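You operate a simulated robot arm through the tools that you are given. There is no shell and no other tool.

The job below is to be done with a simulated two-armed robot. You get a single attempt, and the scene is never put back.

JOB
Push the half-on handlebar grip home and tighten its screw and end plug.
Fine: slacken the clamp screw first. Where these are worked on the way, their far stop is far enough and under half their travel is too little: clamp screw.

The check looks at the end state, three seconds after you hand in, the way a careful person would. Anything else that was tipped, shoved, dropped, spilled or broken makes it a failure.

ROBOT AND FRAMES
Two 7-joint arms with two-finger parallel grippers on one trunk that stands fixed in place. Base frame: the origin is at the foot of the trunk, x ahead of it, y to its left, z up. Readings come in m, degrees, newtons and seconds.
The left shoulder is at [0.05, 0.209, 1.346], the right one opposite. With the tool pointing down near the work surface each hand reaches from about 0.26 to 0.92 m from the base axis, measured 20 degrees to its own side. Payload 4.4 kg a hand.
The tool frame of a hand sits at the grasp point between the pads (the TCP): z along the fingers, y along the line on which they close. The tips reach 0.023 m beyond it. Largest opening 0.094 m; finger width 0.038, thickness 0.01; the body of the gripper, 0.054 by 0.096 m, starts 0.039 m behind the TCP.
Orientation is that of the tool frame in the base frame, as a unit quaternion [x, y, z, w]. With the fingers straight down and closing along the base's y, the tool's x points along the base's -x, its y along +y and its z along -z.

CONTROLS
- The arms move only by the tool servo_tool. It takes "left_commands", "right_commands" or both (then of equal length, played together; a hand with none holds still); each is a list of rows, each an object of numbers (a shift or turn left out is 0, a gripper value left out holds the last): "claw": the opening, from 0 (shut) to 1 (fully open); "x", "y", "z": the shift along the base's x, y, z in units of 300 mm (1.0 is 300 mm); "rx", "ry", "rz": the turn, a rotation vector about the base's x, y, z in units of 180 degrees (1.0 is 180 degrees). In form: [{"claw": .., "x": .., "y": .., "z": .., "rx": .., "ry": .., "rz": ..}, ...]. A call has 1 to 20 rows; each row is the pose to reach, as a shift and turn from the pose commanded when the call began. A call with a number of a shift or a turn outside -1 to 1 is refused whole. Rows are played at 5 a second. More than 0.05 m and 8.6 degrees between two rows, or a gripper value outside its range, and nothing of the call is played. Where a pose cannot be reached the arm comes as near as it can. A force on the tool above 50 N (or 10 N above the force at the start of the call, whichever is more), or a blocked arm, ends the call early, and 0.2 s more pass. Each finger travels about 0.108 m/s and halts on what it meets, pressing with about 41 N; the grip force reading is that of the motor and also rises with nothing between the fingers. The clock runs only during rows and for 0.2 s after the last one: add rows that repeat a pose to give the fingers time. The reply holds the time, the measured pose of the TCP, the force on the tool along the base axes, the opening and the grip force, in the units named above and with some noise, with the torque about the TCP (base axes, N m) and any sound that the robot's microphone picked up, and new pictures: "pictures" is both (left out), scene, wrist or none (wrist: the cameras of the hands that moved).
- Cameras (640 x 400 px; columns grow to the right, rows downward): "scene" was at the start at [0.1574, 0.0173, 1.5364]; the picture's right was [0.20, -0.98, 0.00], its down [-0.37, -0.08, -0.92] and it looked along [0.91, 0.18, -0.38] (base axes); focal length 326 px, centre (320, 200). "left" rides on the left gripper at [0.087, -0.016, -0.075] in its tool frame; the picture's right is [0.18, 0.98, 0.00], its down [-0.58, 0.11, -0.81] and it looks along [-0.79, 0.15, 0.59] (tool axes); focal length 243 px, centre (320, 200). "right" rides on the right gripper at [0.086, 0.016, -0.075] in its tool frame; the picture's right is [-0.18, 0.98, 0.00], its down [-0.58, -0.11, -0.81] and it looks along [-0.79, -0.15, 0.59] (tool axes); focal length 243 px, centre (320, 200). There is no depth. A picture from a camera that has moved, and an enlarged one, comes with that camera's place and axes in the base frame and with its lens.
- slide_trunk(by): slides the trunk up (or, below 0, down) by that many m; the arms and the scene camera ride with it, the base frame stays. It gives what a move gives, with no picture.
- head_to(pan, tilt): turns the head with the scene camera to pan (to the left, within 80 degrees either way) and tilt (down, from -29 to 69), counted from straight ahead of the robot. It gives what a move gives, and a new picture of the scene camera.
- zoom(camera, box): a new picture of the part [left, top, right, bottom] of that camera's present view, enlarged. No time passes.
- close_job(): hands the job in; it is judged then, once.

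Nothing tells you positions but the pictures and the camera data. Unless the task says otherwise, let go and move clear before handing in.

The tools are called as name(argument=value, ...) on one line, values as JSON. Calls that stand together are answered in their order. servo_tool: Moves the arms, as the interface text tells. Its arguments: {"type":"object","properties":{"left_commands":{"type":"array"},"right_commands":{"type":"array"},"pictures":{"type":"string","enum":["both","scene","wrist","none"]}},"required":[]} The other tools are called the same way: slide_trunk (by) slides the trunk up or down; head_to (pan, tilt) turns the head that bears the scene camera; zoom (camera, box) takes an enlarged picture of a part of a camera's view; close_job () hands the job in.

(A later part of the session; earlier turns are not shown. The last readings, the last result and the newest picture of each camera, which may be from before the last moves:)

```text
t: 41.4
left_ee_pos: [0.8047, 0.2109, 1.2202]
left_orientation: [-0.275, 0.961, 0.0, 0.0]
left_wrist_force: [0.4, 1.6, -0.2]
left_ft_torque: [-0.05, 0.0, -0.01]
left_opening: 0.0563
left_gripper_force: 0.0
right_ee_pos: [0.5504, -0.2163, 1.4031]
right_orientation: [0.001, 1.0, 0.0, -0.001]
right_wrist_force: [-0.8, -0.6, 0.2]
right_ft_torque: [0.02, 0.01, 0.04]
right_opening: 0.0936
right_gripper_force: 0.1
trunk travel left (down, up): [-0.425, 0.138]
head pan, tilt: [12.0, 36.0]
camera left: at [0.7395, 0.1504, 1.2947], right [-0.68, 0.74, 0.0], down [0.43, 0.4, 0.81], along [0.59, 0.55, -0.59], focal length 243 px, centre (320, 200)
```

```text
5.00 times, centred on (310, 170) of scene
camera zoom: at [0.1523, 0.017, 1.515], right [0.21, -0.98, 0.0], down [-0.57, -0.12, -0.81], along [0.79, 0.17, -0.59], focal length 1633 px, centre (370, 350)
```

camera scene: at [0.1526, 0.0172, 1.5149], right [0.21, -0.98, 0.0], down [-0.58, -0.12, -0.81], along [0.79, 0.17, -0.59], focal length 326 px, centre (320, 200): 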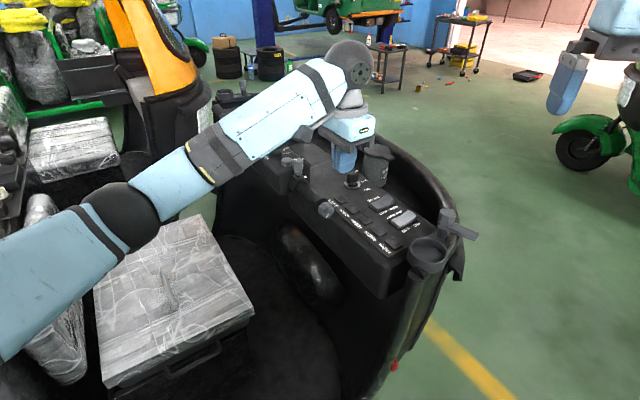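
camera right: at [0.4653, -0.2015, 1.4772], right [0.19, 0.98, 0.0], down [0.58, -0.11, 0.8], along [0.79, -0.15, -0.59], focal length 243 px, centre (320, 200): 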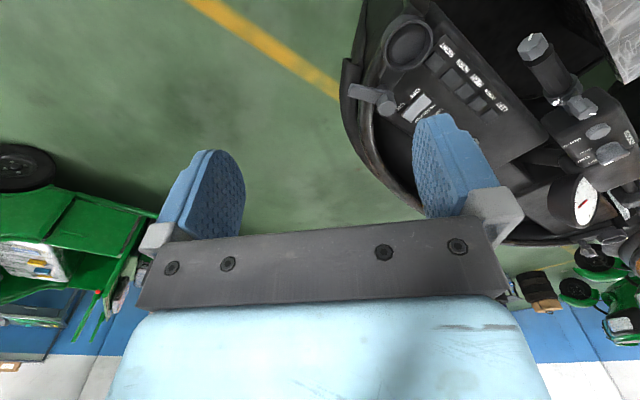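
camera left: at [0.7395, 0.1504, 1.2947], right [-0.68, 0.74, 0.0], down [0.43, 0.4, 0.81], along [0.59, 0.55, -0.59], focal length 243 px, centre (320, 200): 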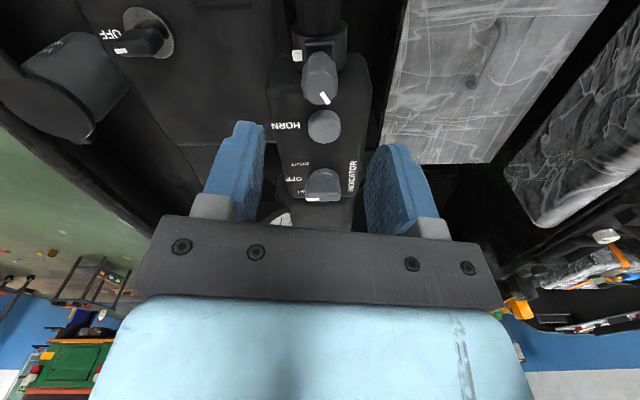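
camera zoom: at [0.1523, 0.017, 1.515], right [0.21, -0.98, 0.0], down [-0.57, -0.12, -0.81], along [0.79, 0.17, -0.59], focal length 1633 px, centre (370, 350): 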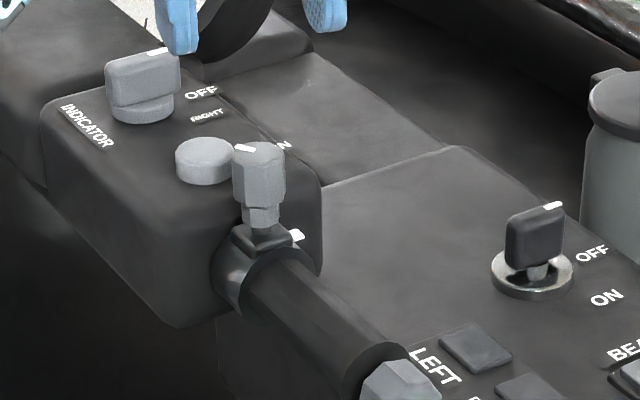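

The head axis now reads about (0.8055, 0.210), the pointer is near +77° as expected, and the HORN button's edge is about 33 mm from the axis, just outside the finger sweep. I'll descend so the tips stay just above the button's height, z ≈ 1.116.

servo_tool(left_commands=[{"x": 0.003, "y": -0.004, "z": -0.07}, {"x": 0.003, "y": -0.004, "z": -0.14}, {"x": 0.003, "y": -0.004, "z": -0.2}, {"x": 0.003, "y": -0.004, "z": -0.24}, {"x": 0.003, "y": -0.004, "z": -0.268}, {"x": 0.003, "y": -0.004, "z": -0.268}], pictures="wrist")

zoom(camera="left", box=[230, 90, 410, 220])

zoom(camera="scene", box=[270, 130, 350, 210])

```text
t: 42.8
left_ee_pos: [0.8051, 0.2085, 1.1391]
left_orientation: [-0.275, 0.961, -0.001, 0.0]
left_wrist_force: [0.0, -0.1, -0.7]
left_ft_torque: [0.0, -0.06, 0.03]
left_opening: 0.0564
left_gripper_force: 0.1
right_ee_pos: [0.5498, -0.2154, 1.4033]
right_orientation: [0.001, 1.0, 0.001, -0.001]
right_wrist_force: [0.2, -0.3, 0.1]
right_ft_torque: [0.0, -0.02, -0.01]
right_opening: 0.094
right_gripper_force: 0.1
trunk travel left (down, up): [-0.425, 0.138]
head pan, tilt: [12.0, 36.0]
camera left: at [0.7399, 0.1484, 1.2137], right [-0.68, 0.74, 0.0], down [0.43, 0.4, 0.81], along [0.59, 0.55, -0.59], focal length 243 px, centre (320, 200)
```

left: 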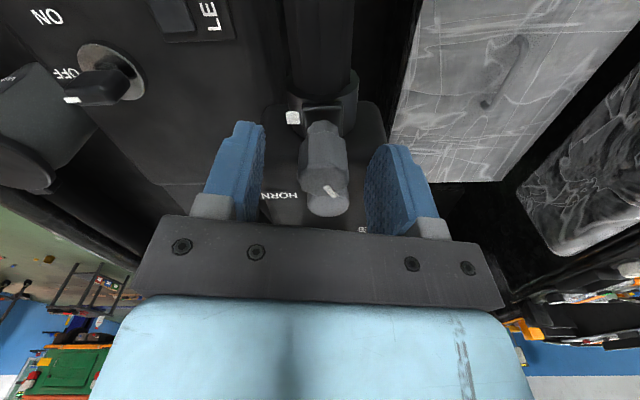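

```text
3.08 times, centred on (320, 155) of left
camera zoom: at [0.7399, 0.1484, 1.2137], right [-0.68, 0.74, 0.0], down [0.43, 0.4, 0.81], along [0.59, 0.55, -0.59], focal length 746 px, centre (320, 338)
```

zoom: 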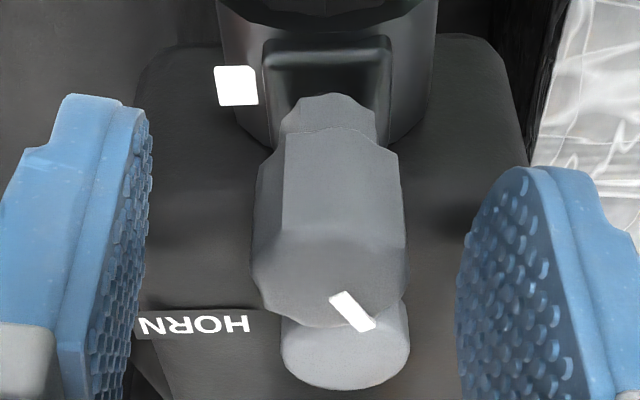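

```text
5.00 times, centred on (310, 170) of scene
camera zoom: at [0.1521, 0.017, 1.515], right [0.21, -0.98, 0.0], down [-0.57, -0.12, -0.81], along [0.79, 0.17, -0.59], focal length 1633 px, centre (370, 350)
```

zoom: 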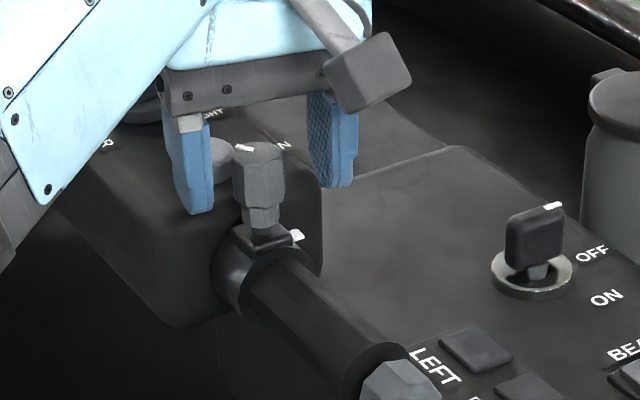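

The view matches the first grasp: head centred, flats facing the pads. I'll close on it.

servo_tool(left_commands=[{"claw": 0.4}, {"claw": 0.2}, {"claw": 0.0}, {"claw": 0.0}, {"claw": 0.0}], pictures="wrist")

zoom(camera="left", box=[230, 90, 410, 220])

```text
t: 44.0
left_ee_pos: [0.8047, 0.2107, 1.1398]
left_orientation: [-0.275, 0.961, -0.001, 0.0]
left_wrist_force: [-8.4, 8.0, -4.1]
left_ft_torque: [0.47, -0.23, -0.13]
left_opening: 0.0249
left_gripper_force: 44.6
right_ee_pos: [0.5502, -0.2153, 1.4022]
right_orientation: [0.001, 1.0, -0.001, 0.0]
right_wrist_force: [-0.1, 0.4, -0.2]
right_ft_torque: [0.0, 0.0, -0.01]
right_opening: 0.094
right_gripper_force: 0.1
trunk travel left (down, up): [-0.425, 0.138]
head pan, tilt: [12.0, 36.0]
camera left: at [0.7393, 0.1499, 1.2135], right [-0.68, 0.74, 0.0], down [0.43, 0.4, 0.81], along [0.59, 0.55, -0.59], focal length 243 px, centre (320, 200)
```

left: 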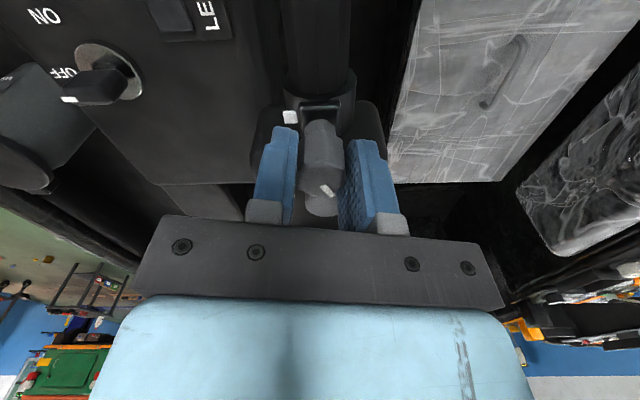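

```text
3.08 times, centred on (320, 155) of left
camera zoom: at [0.7393, 0.1499, 1.2135], right [-0.68, 0.74, 0.0], down [0.43, 0.4, 0.81], along [0.59, 0.55, -0.59], focal length 746 px, centre (320, 338)
```

zoom: 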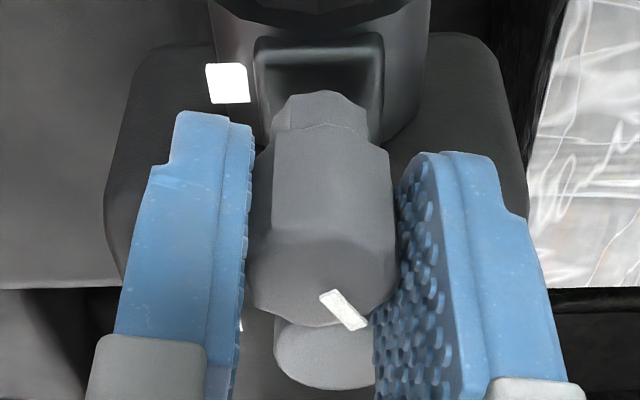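

The head is gripped on its flats. I'll turn clockwise to tighten, with a tiny bias toward the box so the grip stays home.

servo_tool(left_commands=[{"rz": -0.04, "x": -0.001, "y": 0.005}, {"rz": -0.08, "x": -0.001, "y": 0.006}, {"rz": -0.12, "x": -0.001, "y": 0.006}, {"rz": -0.16, "x": -0.001, "y": 0.006}, {"rz": -0.2, "x": -0.001, "y": 0.006}, {"rz": -0.24, "x": -0.001, "y": 0.006}, {"rz": -0.28, "x": -0.001, "y": 0.006}, {"rz": -0.28, "x": -0.001, "y": 0.006}], pictures="wrist")

zoom(camera="left", box=[230, 90, 410, 220])

```text
t: 45.8
left_ee_pos: [0.8045, 0.2118, 1.14]
left_orientation: [0.161, 0.987, -0.001, 0.0]
left_wrist_force: [-2.7, 2.4, -5.2]
left_ft_torque: [-0.06, -0.12, -0.02]
left_opening: 0.0247
left_gripper_force: 44.8
right_ee_pos: [0.5511, -0.2166, 1.4036]
right_orientation: [0.0, 1.0, 0.001, -0.001]
right_wrist_force: [-0.6, -0.7, 0.6]
right_ft_torque: [0.05, 0.0, 0.01]
right_opening: 0.0938
right_gripper_force: 0.0
trunk travel left (down, up): [-0.425, 0.138]
head pan, tilt: [12.0, 36.0]
camera left: at [0.7169, 0.2214, 1.2135], right [0.14, 0.99, 0.0], down [0.59, -0.08, 0.81], along [0.8, -0.11, -0.59], focal length 243 px, centre (320, 200)
```

left: 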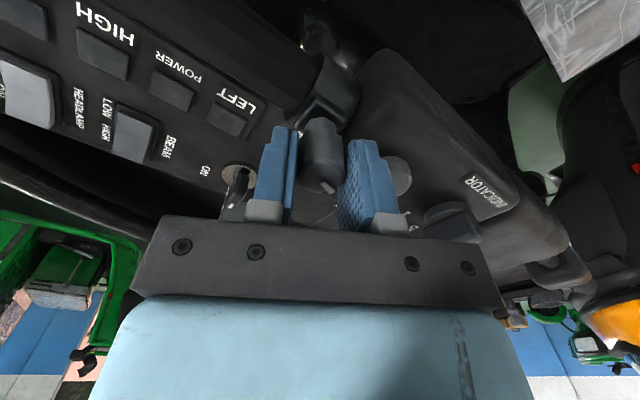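

```text
3.08 times, centred on (320, 155) of left
camera zoom: at [0.7169, 0.2214, 1.2135], right [0.14, 0.99, 0.0], down [0.59, -0.08, 0.81], along [0.8, -0.11, -0.59], focal length 746 px, centre (320, 338)
```

zoom: 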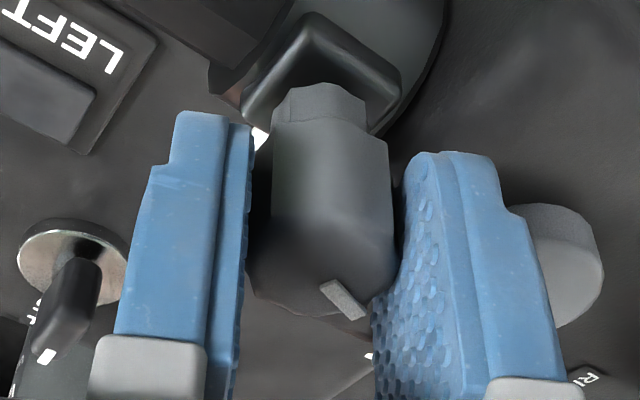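

50° in, forces small, and the head follows. Continuing clockwise.

servo_tool(left_commands=[{"rz": -0.04}, {"rz": -0.08}, {"rz": -0.12}, {"rz": -0.16}, {"rz": -0.2}, {"rz": -0.24}, {"rz": -0.28}, {"rz": -0.28}], pictures="wrist")

zoom(camera="left", box=[230, 90, 410, 220])

```text
t: 47.6
left_ee_pos: [0.8043, 0.2098, 1.1384]
left_orientation: [0.565, 0.825, -0.002, -0.001]
left_wrist_force: [-3.8, 3.1, -5.4]
left_ft_torque: [-0.26, -0.19, -0.05]
left_opening: 0.0246
left_gripper_force: 44.9
right_ee_pos: [0.5508, -0.2152, 1.4027]
right_orientation: [0.001, 1.0, 0.0, -0.001]
right_wrist_force: [0.3, 0.0, -0.6]
right_ft_torque: [-0.01, 0.01, 0.03]
right_opening: 0.0939
right_gripper_force: 0.1
trunk travel left (down, up): [-0.425, 0.138]
head pan, tilt: [12.0, 36.0]
camera left: at [0.7579, 0.2841, 1.2135], right [0.85, 0.53, 0.0], down [0.31, -0.5, 0.81], along [0.42, -0.69, -0.59], focal length 243 px, centre (320, 200)
```

left: 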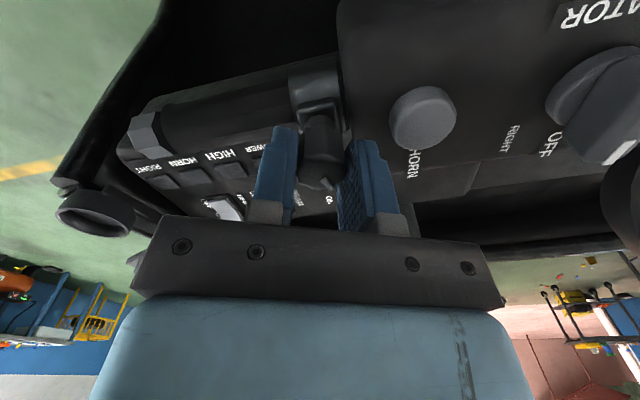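

```text
3.08 times, centred on (320, 155) of left
camera zoom: at [0.7579, 0.2841, 1.2135], right [0.85, 0.53, 0.0], down [0.31, -0.5, 0.81], along [0.42, -0.69, -0.59], focal length 746 px, centre (320, 338)
```

zoom: 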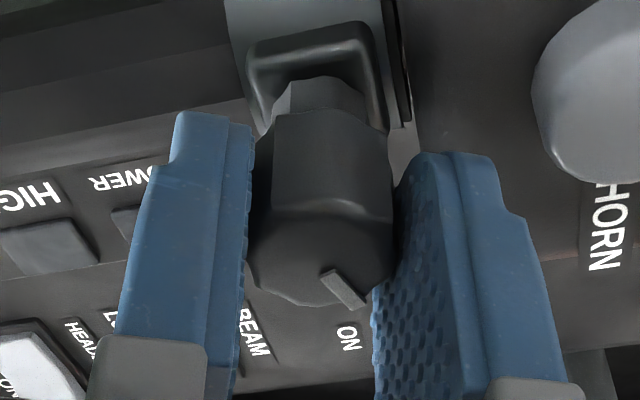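

101° turned. Now the last part, in finer steps, watching for the tight stop.

servo_tool(left_commands=[{"rz": -0.03}, {"rz": -0.06}, {"rz": -0.09}, {"rz": -0.115}, {"rz": -0.115}], pictures="wrist")

zoom(camera="left", box=[230, 90, 410, 220])

```text
t: 48.8
left_ee_pos: [0.8066, 0.211, 1.1382]
left_orientation: [0.705, 0.709, -0.001, -0.001]
left_wrist_force: [-12.3, -0.5, -12.4]
left_ft_torque: [0.36, -0.06, 0.18]
left_opening: 0.0249
left_gripper_force: 45.2
right_ee_pos: [0.5489, -0.2152, 1.4029]
right_orientation: [0.001, 1.0, 0.001, -0.001]
right_wrist_force: [-0.5, -1.0, 0.9]
right_ft_torque: [0.0, 0.0, -0.02]
right_opening: 0.094
right_gripper_force: 0.1
trunk travel left (down, up): [-0.425, 0.138]
head pan, tilt: [12.0, 36.0]
camera left: at [0.7875, 0.2956, 1.2135], right [0.98, 0.19, 0.0], down [0.11, -0.58, 0.81], along [0.15, -0.79, -0.59], focal length 243 px, centre (320, 200)
```

left: 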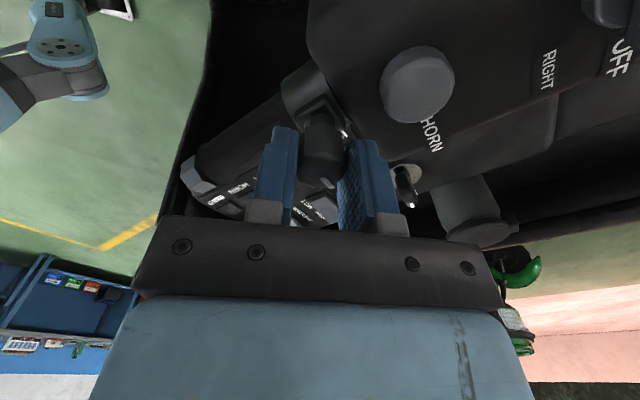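

```text
3.08 times, centred on (320, 155) of left
camera zoom: at [0.7875, 0.2956, 1.2135], right [0.98, 0.19, 0.0], down [0.11, -0.58, 0.81], along [0.15, -0.79, -0.59], focal length 746 px, centre (320, 338)
```

zoom: 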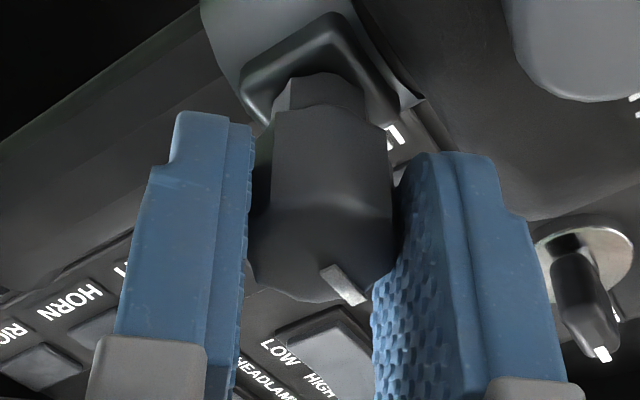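

Resistance is starting at about 121°. I'll turn a few more degrees to be sure it's hard against the tight stop.

servo_tool(left_commands=[{"rz": -0.02}, {"rz": -0.04}, {"rz": -0.06}, {"rz": -0.06}], pictures="wrist")

zoom(camera="left", box=[230, 90, 410, 220])

```text
t: 49.8
left_ee_pos: [0.8037, 0.2088, 1.1399]
left_orientation: [0.768, 0.64, 0.0, -0.001]
left_wrist_force: [-11.7, -1.8, -11.3]
left_ft_torque: [-0.08, -0.35, 0.29]
left_opening: 0.0252
left_gripper_force: 45.1
right_ee_pos: [0.5509, -0.2157, 1.4027]
right_orientation: [0.001, 1.0, 0.0, -0.002]
right_wrist_force: [-0.1, 0.9, -0.5]
right_ft_torque: [0.0, 0.03, -0.04]
right_opening: 0.094
right_gripper_force: 0.1
trunk travel left (down, up): [-0.425, 0.138]
head pan, tilt: [12.0, 36.0]
camera left: at [0.8036, 0.2965, 1.2145], right [1.0, 0.0, 0.0], down [0.0, -0.59, 0.81], along [0.0, -0.81, -0.59], focal length 243 px, centre (320, 200)
```

left: 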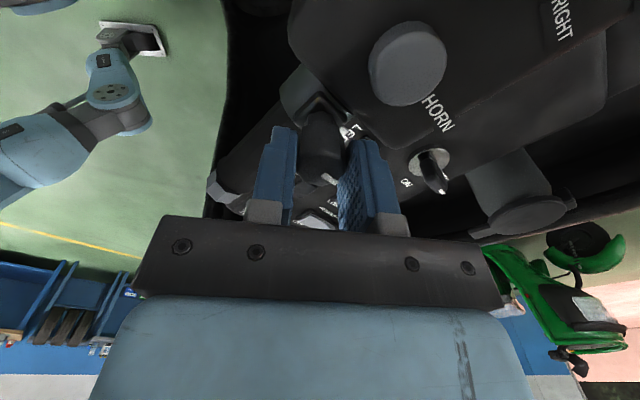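

```text
3.08 times, centred on (320, 155) of left
camera zoom: at [0.8036, 0.2965, 1.2145], right [1.0, 0.0, 0.0], down [0.0, -0.59, 0.81], along [0.0, -0.81, -0.59], focal length 746 px, centre (320, 338)
```

zoom: 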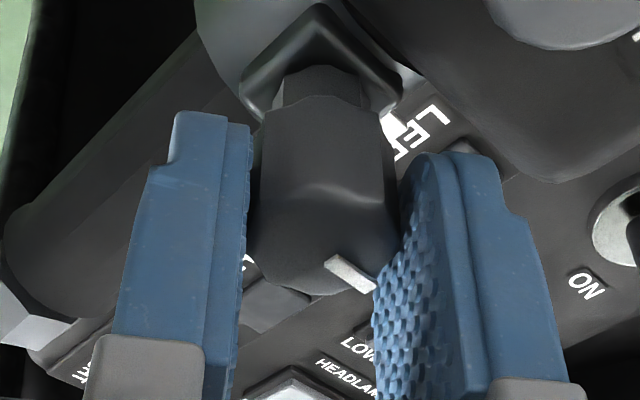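

The head has stopped while the hand crept on, so the clamp screw is tight. I'll open just enough to clear and rise straight up to check the pointer.

servo_tool(left_commands=[{"claw": 0.3}, {"claw": 0.42}, {"claw": 0.42}, {"z": 0.06}, {"z": 0.14}, {"z": 0.24}, {"z": 0.3}, {"z": 0.3}], pictures="both")

zoom(camera="left", box=[250, 20, 400, 150])

zoom(camera="scene", box=[270, 130, 350, 230])

```text
t: 51.6
left_ee_pos: [0.8067, 0.21, 1.2307]
left_orientation: [0.767, 0.641, -0.001, -0.001]
left_wrist_force: [1.1, -0.7, 0.4]
left_ft_torque: [-0.01, 0.0, 0.03]
left_opening: 0.0396
left_gripper_force: 0.1
right_ee_pos: [0.5515, -0.2173, 1.4022]
right_orientation: [0.001, 1.0, 0.0, -0.001]
right_wrist_force: [0.0, -0.1, -0.1]
right_ft_torque: [0.02, -0.04, -0.01]
right_opening: 0.0941
right_gripper_force: 0.0
trunk travel left (down, up): [-0.425, 0.138]
head pan, tilt: [12.0, 36.0]
camera scene: at [0.1524, 0.0172, 1.515], right [0.21, -0.98, 0.0], down [-0.58, -0.12, -0.81], along [0.79, 0.17, -0.59], focal length 326 px, centre (320, 200)
camera left: at [0.8041, 0.2961, 1.3047], right [1.0, 0.01, 0.0], down [0.0, -0.59, 0.81], along [0.0, -0.81, -0.59], focal length 243 px, centre (320, 200)
```

scene: 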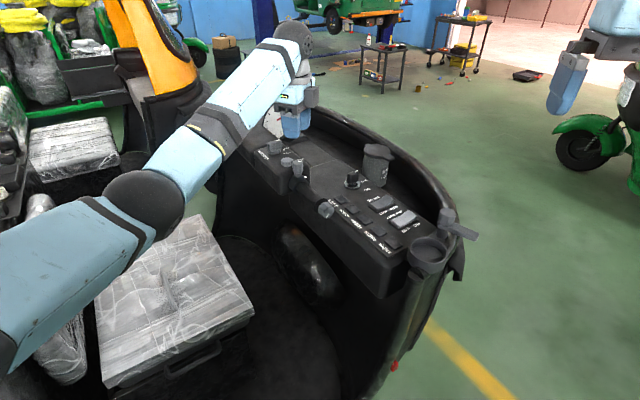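
left: 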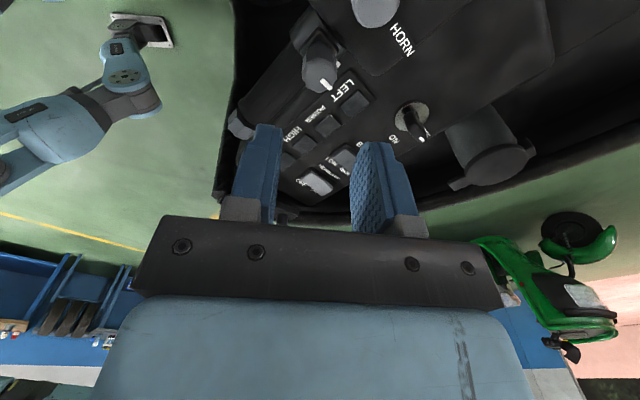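

```text
3.08 times, centred on (325, 85) of left
camera zoom: at [0.8041, 0.2961, 1.3047], right [1.0, 0.01, 0.0], down [0.0, -0.59, 0.81], along [0.0, -0.81, -0.59], focal length 746 px, centre (305, 554)
```

zoom: 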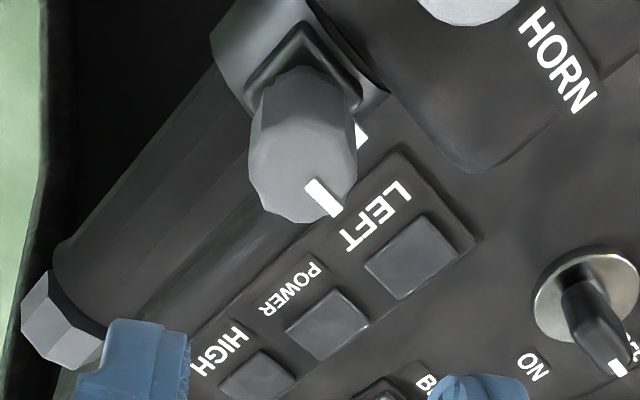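

```text
4.00 times, centred on (310, 180) of scene
camera zoom: at [0.1524, 0.0172, 1.515], right [0.21, -0.98, 0.0], down [-0.58, -0.12, -0.81], along [0.79, 0.17, -0.59], focal length 1306 px, centre (360, 280)
```

zoom: 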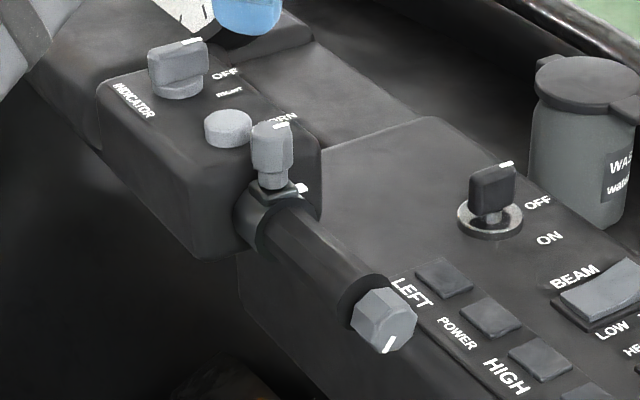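

The clamp screw pointer is back on the index at about -50°, so it is tight with the grip home. Next is the end plug. I'll approach it from the seat side and turn about the bar axis. First I'll retract the left hand and re-orient it to +45°, putting the camera toward the bar end.

servo_tool(left_commands=[{"claw": 0.42, "x": -0.01, "z": 0.05, "rz": 0.0448}, {"claw": 0.6, "x": -0.03, "z": 0.1, "rz": 0.0895}, {"x": -0.06, "z": 0.14, "rz": 0.1343}, {"x": -0.09, "y": 0.005, "z": 0.167, "rz": 0.179}, {"x": -0.12, "y": 0.01, "z": 0.167, "rz": 0.2238}, {"x": -0.155, "y": 0.01, "z": 0.167, "rz": 0.2685}, {"x": -0.19, "y": 0.015, "z": 0.167, "rz": 0.3133}, {"x": -0.225, "y": 0.015, "z": 0.167, "rz": 0.358}, {"x": -0.26, "y": 0.02, "z": 0.167, "rz": 0.4028}, {"x": -0.295, "y": 0.02, "z": 0.167, "rz": 0.4476}, {"x": -0.33, "y": 0.025, "z": 0.167, "rz": 0.4923}, {"x": -0.365, "y": 0.025, "z": 0.167, "rz": 0.5371}, {"x": -0.4, "y": 0.03, "z": 0.167, "rz": 0.5818}, {"x": -0.435, "y": 0.03, "z": 0.167, "rz": 0.6266}, {"x": -0.47, "y": 0.033, "z": 0.167, "rz": 0.6713}, {"x": -0.505, "y": 0.033, "z": 0.167, "rz": 0.7161}, {"x": -0.535, "y": 0.033, "z": 0.167, "rz": 0.7608}, {"x": -0.556, "y": 0.033, "z": 0.167, "rz": 0.8056}, {"x": -0.556, "y": 0.033, "z": 0.167, "rz": 0.8056}], pictures="both")

```text
t: 55.6
left_ee_pos: [0.6387, 0.22, 1.2778]
left_orientation: [-0.381, 0.924, 0.001, 0.0]
left_wrist_force: [-0.3, 1.0, -0.2]
left_ft_torque: [0.01, 0.03, 0.03]
left_opening: 0.0566
left_gripper_force: 0.1
right_ee_pos: [0.5497, -0.2169, 1.403]
right_orientation: [0.001, 1.0, 0.001, -0.001]
right_wrist_force: [0.7, -0.3, -0.4]
right_ft_torque: [0.02, -0.02, -0.03]
right_opening: 0.0938
right_gripper_force: 0.0
trunk travel left (down, up): [-0.425, 0.138]
head pan, tilt: [12.0, 36.0]
camera scene: at [0.1523, 0.0169, 1.515], right [0.21, -0.98, 0.0], down [-0.57, -0.12, -0.81], along [0.79, 0.17, -0.59], focal length 326 px, centre (320, 200)
camera left: at [0.5876, 0.1455, 1.3528], right [-0.82, 0.57, 0.0], down [0.34, 0.49, 0.81], along [0.46, 0.66, -0.59], focal length 243 px, centre (320, 200)
```

scene: 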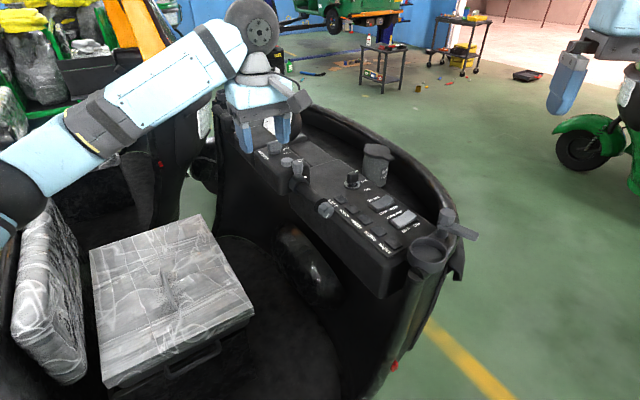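
left: 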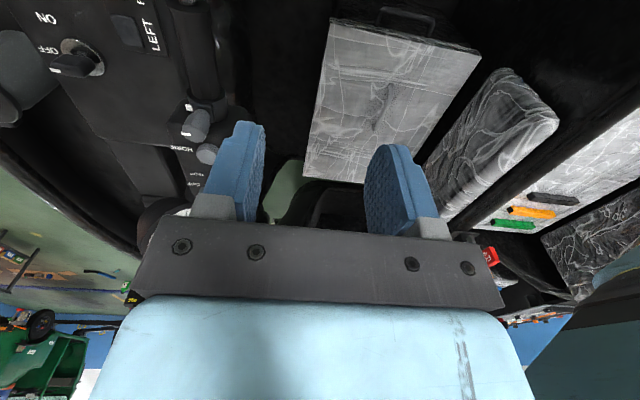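

The orientation is good. Now I'll tilt the tool about the bar axis by -56°, so it points at the plug from the seat side, while staying 15 cm off.

servo_tool(left_commands=[{"x": -0.007, "y": -0.005, "z": -0.04, "rx": -0.0275, "ry": -0.0275}, {"x": -0.015, "y": -0.01, "z": -0.09, "rx": -0.055, "ry": -0.055}, {"x": -0.022, "y": -0.015, "z": -0.14, "rx": -0.0825, "ry": -0.0825}, {"x": -0.03, "y": -0.02, "z": -0.19, "rx": -0.11, "ry": -0.11}, {"x": -0.038, "y": -0.026, "z": -0.24, "rx": -0.1375, "ry": -0.1375}, {"x": -0.046, "y": -0.032, "z": -0.29, "rx": -0.165, "ry": -0.165}, {"x": -0.054, "y": -0.038, "z": -0.34, "rx": -0.1925, "ry": -0.1925}, {"x": -0.063, "y": -0.043, "z": -0.393, "rx": -0.22, "ry": -0.22}, {"x": -0.063, "y": -0.043, "z": -0.393, "rx": -0.22, "ry": -0.22}], pictures="both")

zoom(camera="scene", box=[230, 120, 390, 240])

```text
t: 57.6
left_ee_pos: [0.6189, 0.2069, 1.1621]
left_orientation: [-0.336, 0.816, -0.434, 0.18]
left_wrist_force: [0.4, 0.0, 1.1]
left_ft_torque: [0.0, 0.0, 0.0]
left_opening: 0.0563
left_gripper_force: 0.1
right_ee_pos: [0.5499, -0.2162, 1.402]
right_orientation: [0.001, 1.0, 0.0, -0.001]
right_wrist_force: [0.5, -0.6, -0.8]
right_ft_torque: [0.0, -0.01, -0.02]
right_opening: 0.0937
right_gripper_force: 0.1
trunk travel left (down, up): [-0.425, 0.138]
head pan, tilt: [12.0, 36.0]
camera scene: at [0.1524, 0.0167, 1.515], right [0.21, -0.98, 0.0], down [-0.58, -0.12, -0.81], along [0.79, 0.17, -0.59], focal length 326 px, centre (320, 200)
camera left: at [0.5197, 0.1832, 1.2155], right [-0.51, 0.26, -0.82], down [-0.1, 0.93, 0.36], along [0.85, 0.27, -0.45], focal length 243 px, centre (320, 200)
```

scene: 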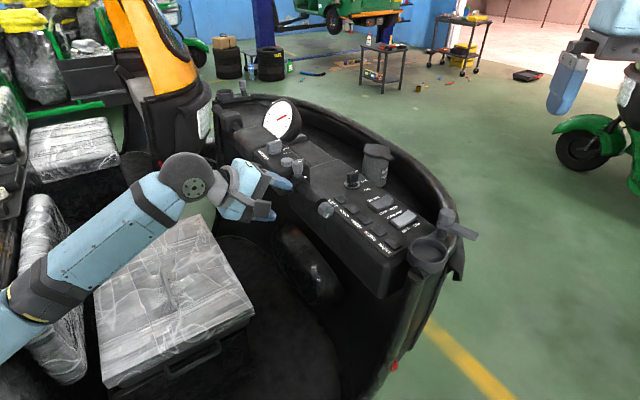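
left: 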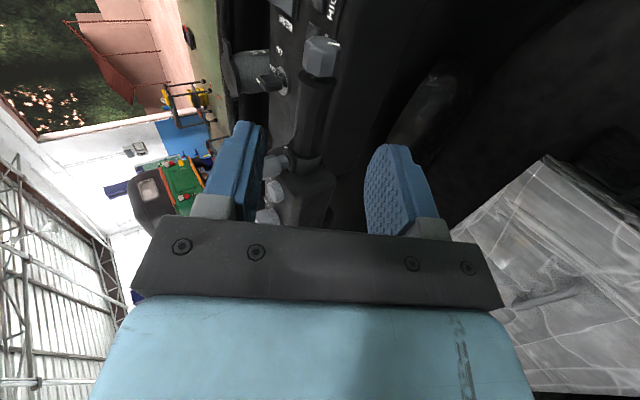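

```text
3.33 times, centred on (310, 180) of scene
camera zoom: at [0.1524, 0.0167, 1.515], right [0.21, -0.98, 0.0], down [-0.58, -0.12, -0.81], along [0.79, 0.17, -0.59], focal length 1088 px, centre (353, 267)
```

zoom: 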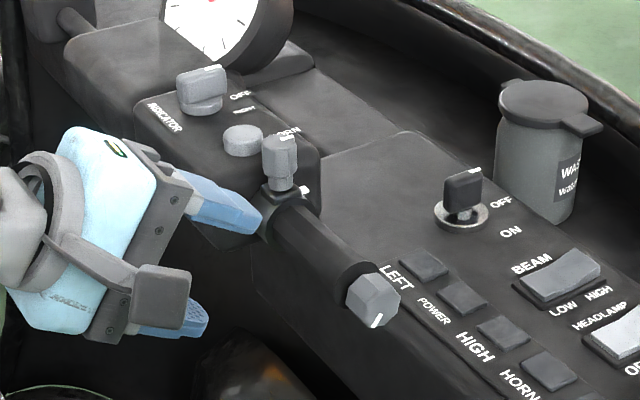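

The tilt is reachable, and the tool points at the bar from the seat side. I'll zoom the wrist camera on the plug for its exact position and pointer angle.

zoom(camera="left", box=[250, 10, 370, 110])

zoom(camera="scene", box=[300, 180, 360, 230])

```text
4.00 times, centred on (310, 60) of left
camera zoom: at [0.5197, 0.1832, 1.2155], right [-0.51, 0.26, -0.82], down [-0.1, 0.93, 0.36], along [0.85, 0.27, -0.45], focal length 970 px, centre (360, 760)
```

zoom: 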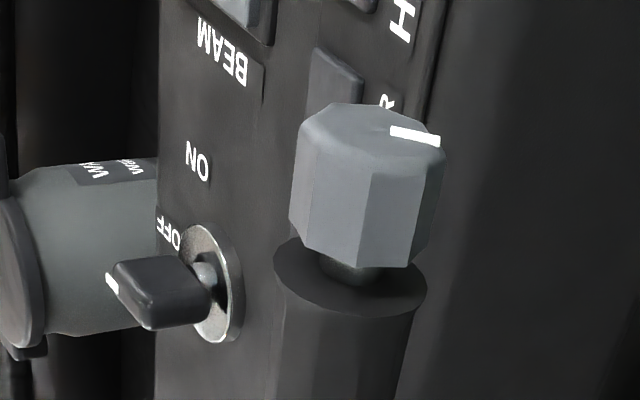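

```text
8.00 times, centred on (330, 205) of scene
camera zoom: at [0.1524, 0.0167, 1.515], right [0.21, -0.98, 0.0], down [-0.58, -0.12, -0.81], along [0.79, 0.17, -0.59], focal length 2612 px, centre (240, 160)
```

zoom: 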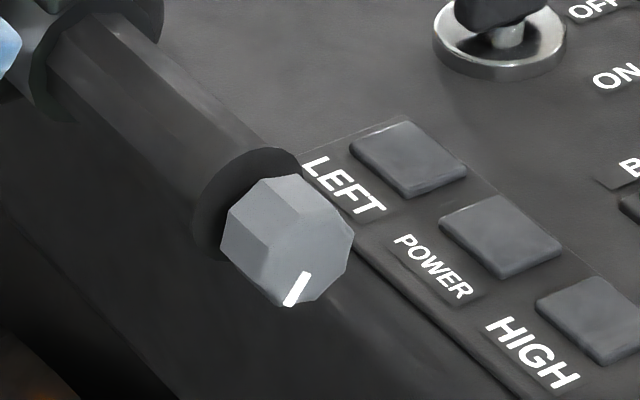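

The plug pointer reads ψ ≈ -55°, so the current hand angle already matches its flats. The plug spans about 22 mm with a visible 8–9 mm gap to the flange, so it's loose. The grasp point is (0.712, 0.118, 1.072). I'll approach to 5 cm first.

servo_tool(left_commands=[{"x": 0.053, "y": -0.051, "z": -0.051}, {"x": 0.106, "y": -0.102, "z": -0.102}, {"x": 0.159, "y": -0.152, "z": -0.154}, {"x": 0.212, "y": -0.203, "z": -0.205}, {"x": 0.212, "y": -0.203, "z": -0.205}], pictures="both")

zoom(camera="left", box=[220, 40, 420, 220])

zoom(camera="scene", box=[260, 150, 380, 250])

```text
t: 58.8
left_ee_pos: [0.682, 0.1477, 1.1027]
left_orientation: [-0.335, 0.816, -0.434, 0.181]
left_wrist_force: [-0.1, -0.1, 0.2]
left_ft_torque: [0.04, 0.01, 0.0]
left_opening: 0.0563
left_gripper_force: 0.0
right_ee_pos: [0.5506, -0.2148, 1.4036]
right_orientation: [0.0, 1.0, 0.0, 0.001]
right_wrist_force: [0.0, 0.9, 0.6]
right_ft_torque: [0.01, -0.02, -0.02]
right_opening: 0.0942
right_gripper_force: 0.0
trunk travel left (down, up): [-0.425, 0.138]
head pan, tilt: [12.0, 36.0]
camera scene: at [0.1516, 0.0175, 1.5151], right [0.21, -0.98, 0.0], down [-0.57, -0.12, -0.81], along [0.79, 0.17, -0.59], focal length 326 px, centre (320, 200)
camera left: at [0.5823, 0.1219, 1.1571], right [-0.51, 0.26, -0.82], down [-0.1, 0.93, 0.36], along [0.85, 0.27, -0.45], focal length 243 px, centre (320, 200)
```

scene: 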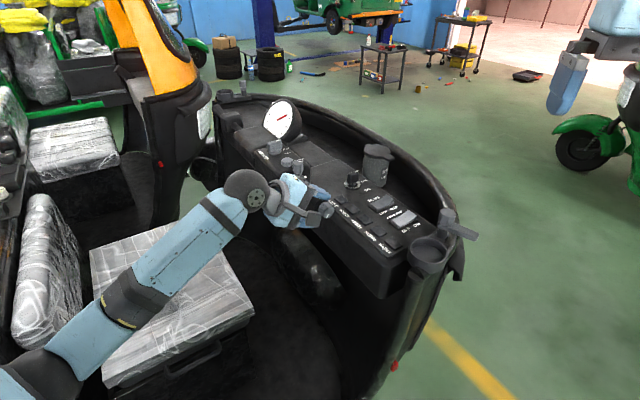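
left: 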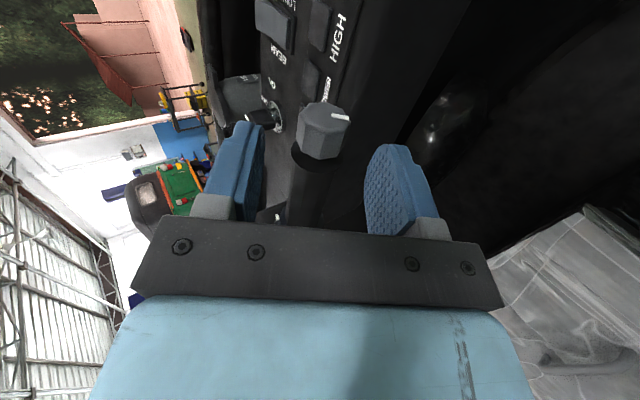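

```text
2.22 times, centred on (320, 130) of left
camera zoom: at [0.5823, 0.1219, 1.1571], right [-0.51, 0.26, -0.82], down [-0.1, 0.93, 0.36], along [0.85, 0.27, -0.45], focal length 539 px, centre (320, 356)
```

zoom: 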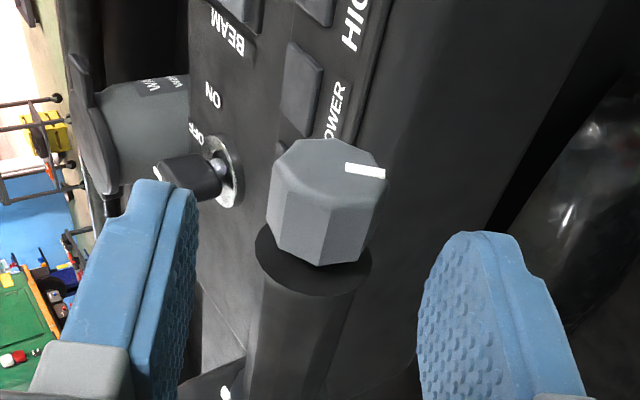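

```text
4.00 times, centred on (320, 200) of scene
camera zoom: at [0.1516, 0.0175, 1.5151], right [0.21, -0.98, 0.0], down [-0.57, -0.12, -0.81], along [0.79, 0.17, -0.59], focal length 1306 px, centre (320, 200)
```

zoom: 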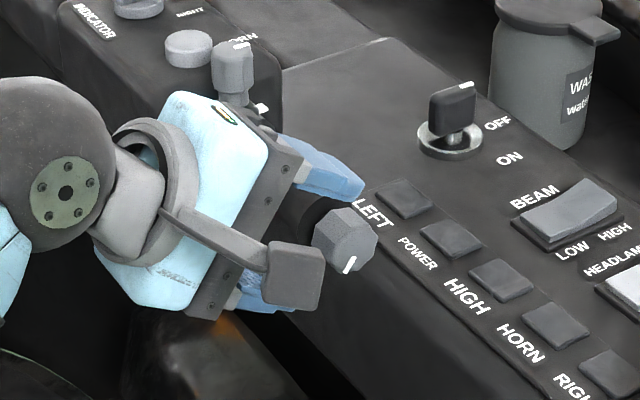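

The alignment is good and the fingers straddle the plug's line. I'll advance the last 5 cm along the tool axis.

servo_tool(left_commands=[{"x": 0.03, "y": -0.027, "z": -0.029}, {"x": 0.06, "y": -0.055, "z": -0.058}, {"x": 0.085, "y": -0.077, "z": -0.082}, {"x": 0.105, "y": -0.095, "z": -0.102}, {"x": 0.105, "y": -0.095, "z": -0.102}], pictures="both")

zoom(camera="left", box=[220, 70, 420, 220])

zoom(camera="scene", box=[280, 160, 380, 240])

```text
t: 60.0
left_ee_pos: [0.7131, 0.1177, 1.0703]
left_orientation: [-0.336, 0.816, -0.434, 0.18]
left_wrist_force: [0.4, -0.4, 0.1]
left_ft_torque: [0.03, 0.0, 0.0]
left_opening: 0.0565
left_gripper_force: 0.1
right_ee_pos: [0.5493, -0.2153, 1.4039]
right_orientation: [0.001, 1.0, 0.0, 0.0]
right_wrist_force: [0.5, 0.0, -0.1]
right_ft_torque: [0.02, -0.01, -0.01]
right_opening: 0.094
right_gripper_force: 0.0
trunk travel left (down, up): [-0.425, 0.138]
head pan, tilt: [12.0, 36.0]
camera scene: at [0.1521, 0.0171, 1.515], right [0.21, -0.98, 0.0], down [-0.57, -0.12, -0.81], along [0.79, 0.17, -0.59], focal length 326 px, centre (320, 200)
camera left: at [0.6132, 0.0935, 1.1252], right [-0.51, 0.26, -0.82], down [-0.1, 0.93, 0.36], along [0.85, 0.27, -0.45], focal length 243 px, centre (320, 200)
```

scene: 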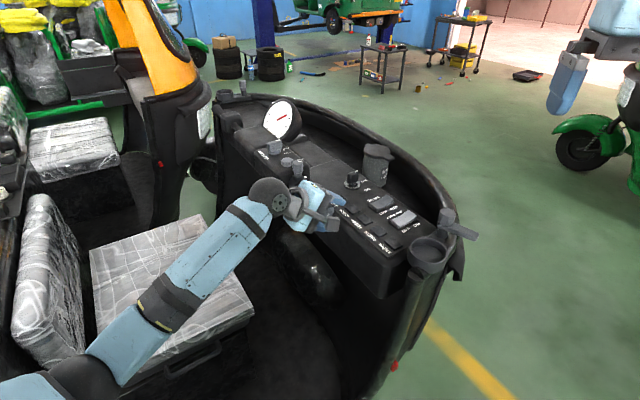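
left: 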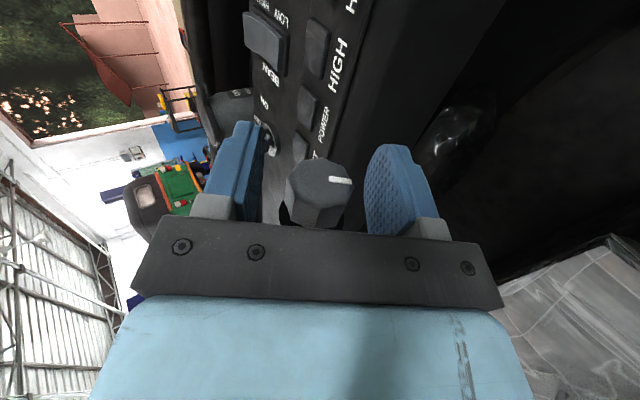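

```text
2.67 times, centred on (320, 145) of left
camera zoom: at [0.6132, 0.0935, 1.1252], right [-0.51, 0.26, -0.82], down [-0.1, 0.93, 0.36], along [0.85, 0.27, -0.45], focal length 647 px, centre (320, 347)
```

zoom: 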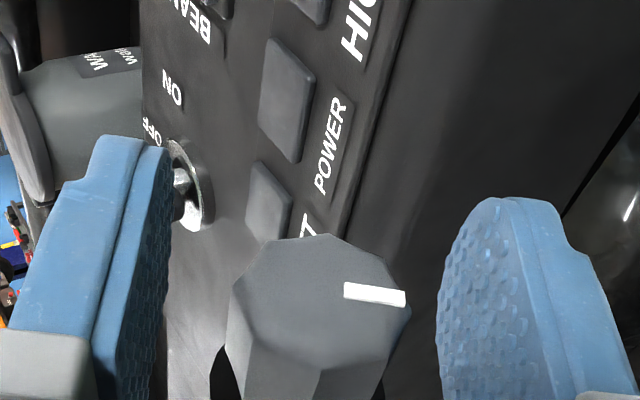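

```text
5.00 times, centred on (330, 200) of scene
camera zoom: at [0.1521, 0.0171, 1.515], right [0.21, -0.98, 0.0], down [-0.57, -0.12, -0.81], along [0.79, 0.17, -0.59], focal length 1633 px, centre (270, 200)
```

zoom: 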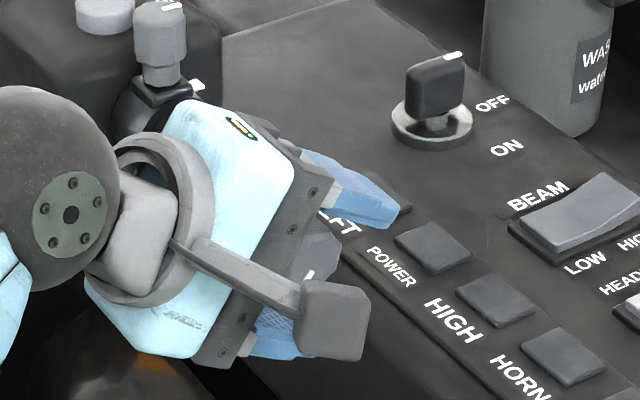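

The plug sits centred between the pads. I'll close on it.

servo_tool(left_commands=[{"claw": 0.4}, {"claw": 0.2}, {"claw": 0.0}, {"claw": 0.0}, {"claw": 0.0}], pictures="wrist")

zoom(camera="left", box=[220, 70, 420, 220])

```text
t: 61.2
left_ee_pos: [0.7122, 0.1187, 1.0709]
left_orientation: [-0.337, 0.816, -0.434, 0.18]
left_wrist_force: [-2.3, -1.8, -4.3]
left_ft_torque: [-0.32, 0.33, 0.45]
left_opening: 0.0312
left_gripper_force: 45.0
right_ee_pos: [0.5509, -0.2154, 1.4033]
right_orientation: [0.0, 1.0, 0.0, -0.001]
right_wrist_force: [0.5, -0.1, 0.3]
right_ft_torque: [-0.02, 0.01, -0.01]
right_opening: 0.094
right_gripper_force: 0.1
trunk travel left (down, up): [-0.425, 0.138]
head pan, tilt: [12.0, 36.0]
camera left: at [0.6132, 0.0936, 1.1247], right [-0.52, 0.26, -0.82], down [-0.1, 0.93, 0.36], along [0.85, 0.27, -0.45], focal length 243 px, centre (320, 200)
```

left: 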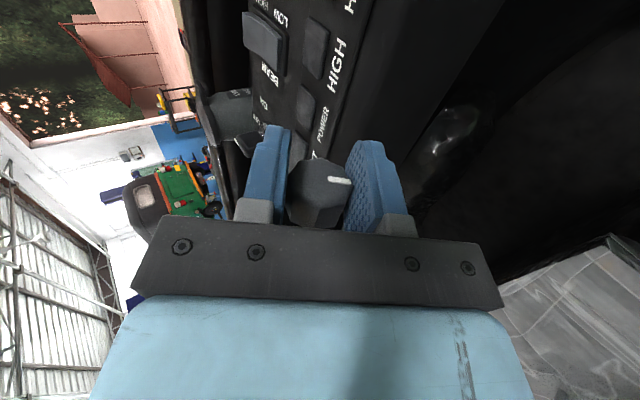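

```text
2.67 times, centred on (320, 145) of left
camera zoom: at [0.6132, 0.0936, 1.1247], right [-0.52, 0.26, -0.82], down [-0.1, 0.93, 0.36], along [0.85, 0.27, -0.45], focal length 647 px, centre (320, 347)
```

zoom: 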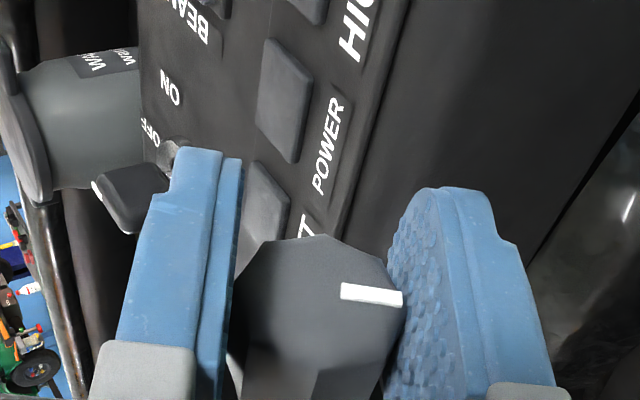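

The plug is gripped at 31 mm across. I'll turn it clockwise, a positive rotation about the inward bar axis, with a small first step.

servo_tool(left_commands=[{"rx": 0.022, "ry": 0.022}, {"rx": 0.044, "ry": 0.044}, {"rx": 0.066, "ry": 0.066}, {"rx": 0.088, "ry": 0.088}, {"rx": 0.088, "ry": 0.088}], pictures="wrist")

zoom(camera="left", box=[220, 70, 420, 220])

zoom(camera="scene", box=[280, 140, 380, 240])

```text
t: 62.4
left_ee_pos: [0.7142, 0.1185, 1.0702]
left_orientation: [-0.364, 0.885, -0.267, 0.111]
left_wrist_force: [-9.3, 3.8, -3.9]
left_ft_torque: [-0.18, 0.21, 0.7]
left_opening: 0.0312
left_gripper_force: 45.2
right_ee_pos: [0.5495, -0.2155, 1.4031]
right_orientation: [0.0, 1.0, 0.0, 0.0]
right_wrist_force: [0.1, -0.7, 0.1]
right_ft_torque: [0.0, -0.02, 0.01]
right_opening: 0.0937
right_gripper_force: 0.3
trunk travel left (down, up): [-0.425, 0.138]
head pan, tilt: [12.0, 36.0]
camera left: at [0.6309, 0.076, 1.1408], right [-0.71, 0.45, -0.54], down [0.03, 0.79, 0.61], along [0.71, 0.41, -0.57], focal length 243 px, centre (320, 200)
```

left: 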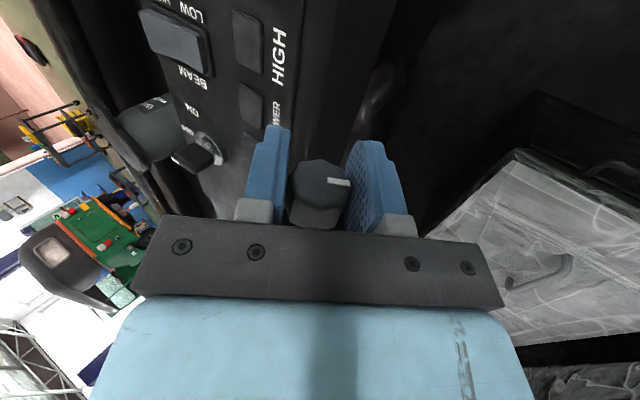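

```text
2.67 times, centred on (320, 145) of left
camera zoom: at [0.6309, 0.076, 1.1408], right [-0.71, 0.45, -0.54], down [0.03, 0.79, 0.61], along [0.71, 0.41, -0.57], focal length 647 px, centre (320, 347)
```

zoom: 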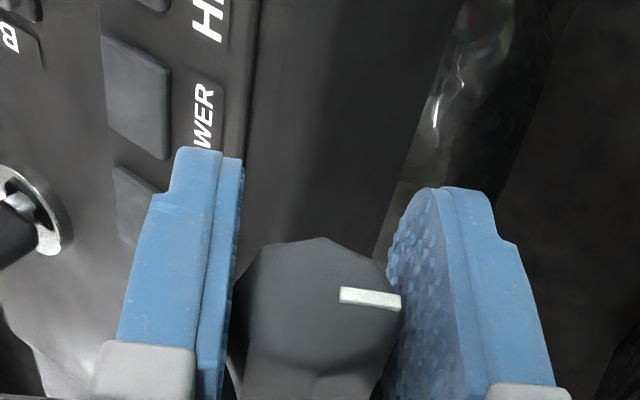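

```text
4.00 times, centred on (330, 190) of scene
camera zoom: at [0.1514, 0.0176, 1.5151], right [0.21, -0.98, 0.0], down [-0.57, -0.12, -0.81], along [0.79, 0.17, -0.59], focal length 1306 px, centre (280, 240)
```

zoom: 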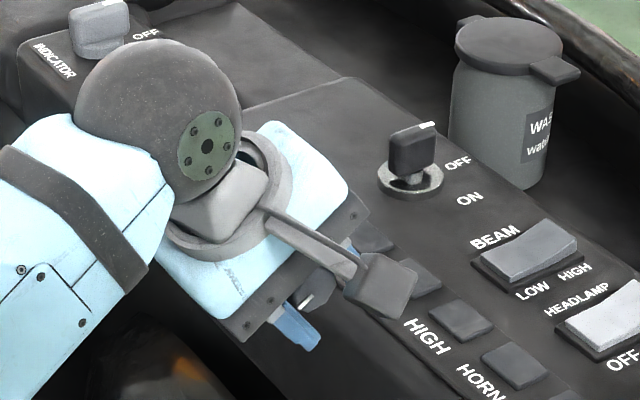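

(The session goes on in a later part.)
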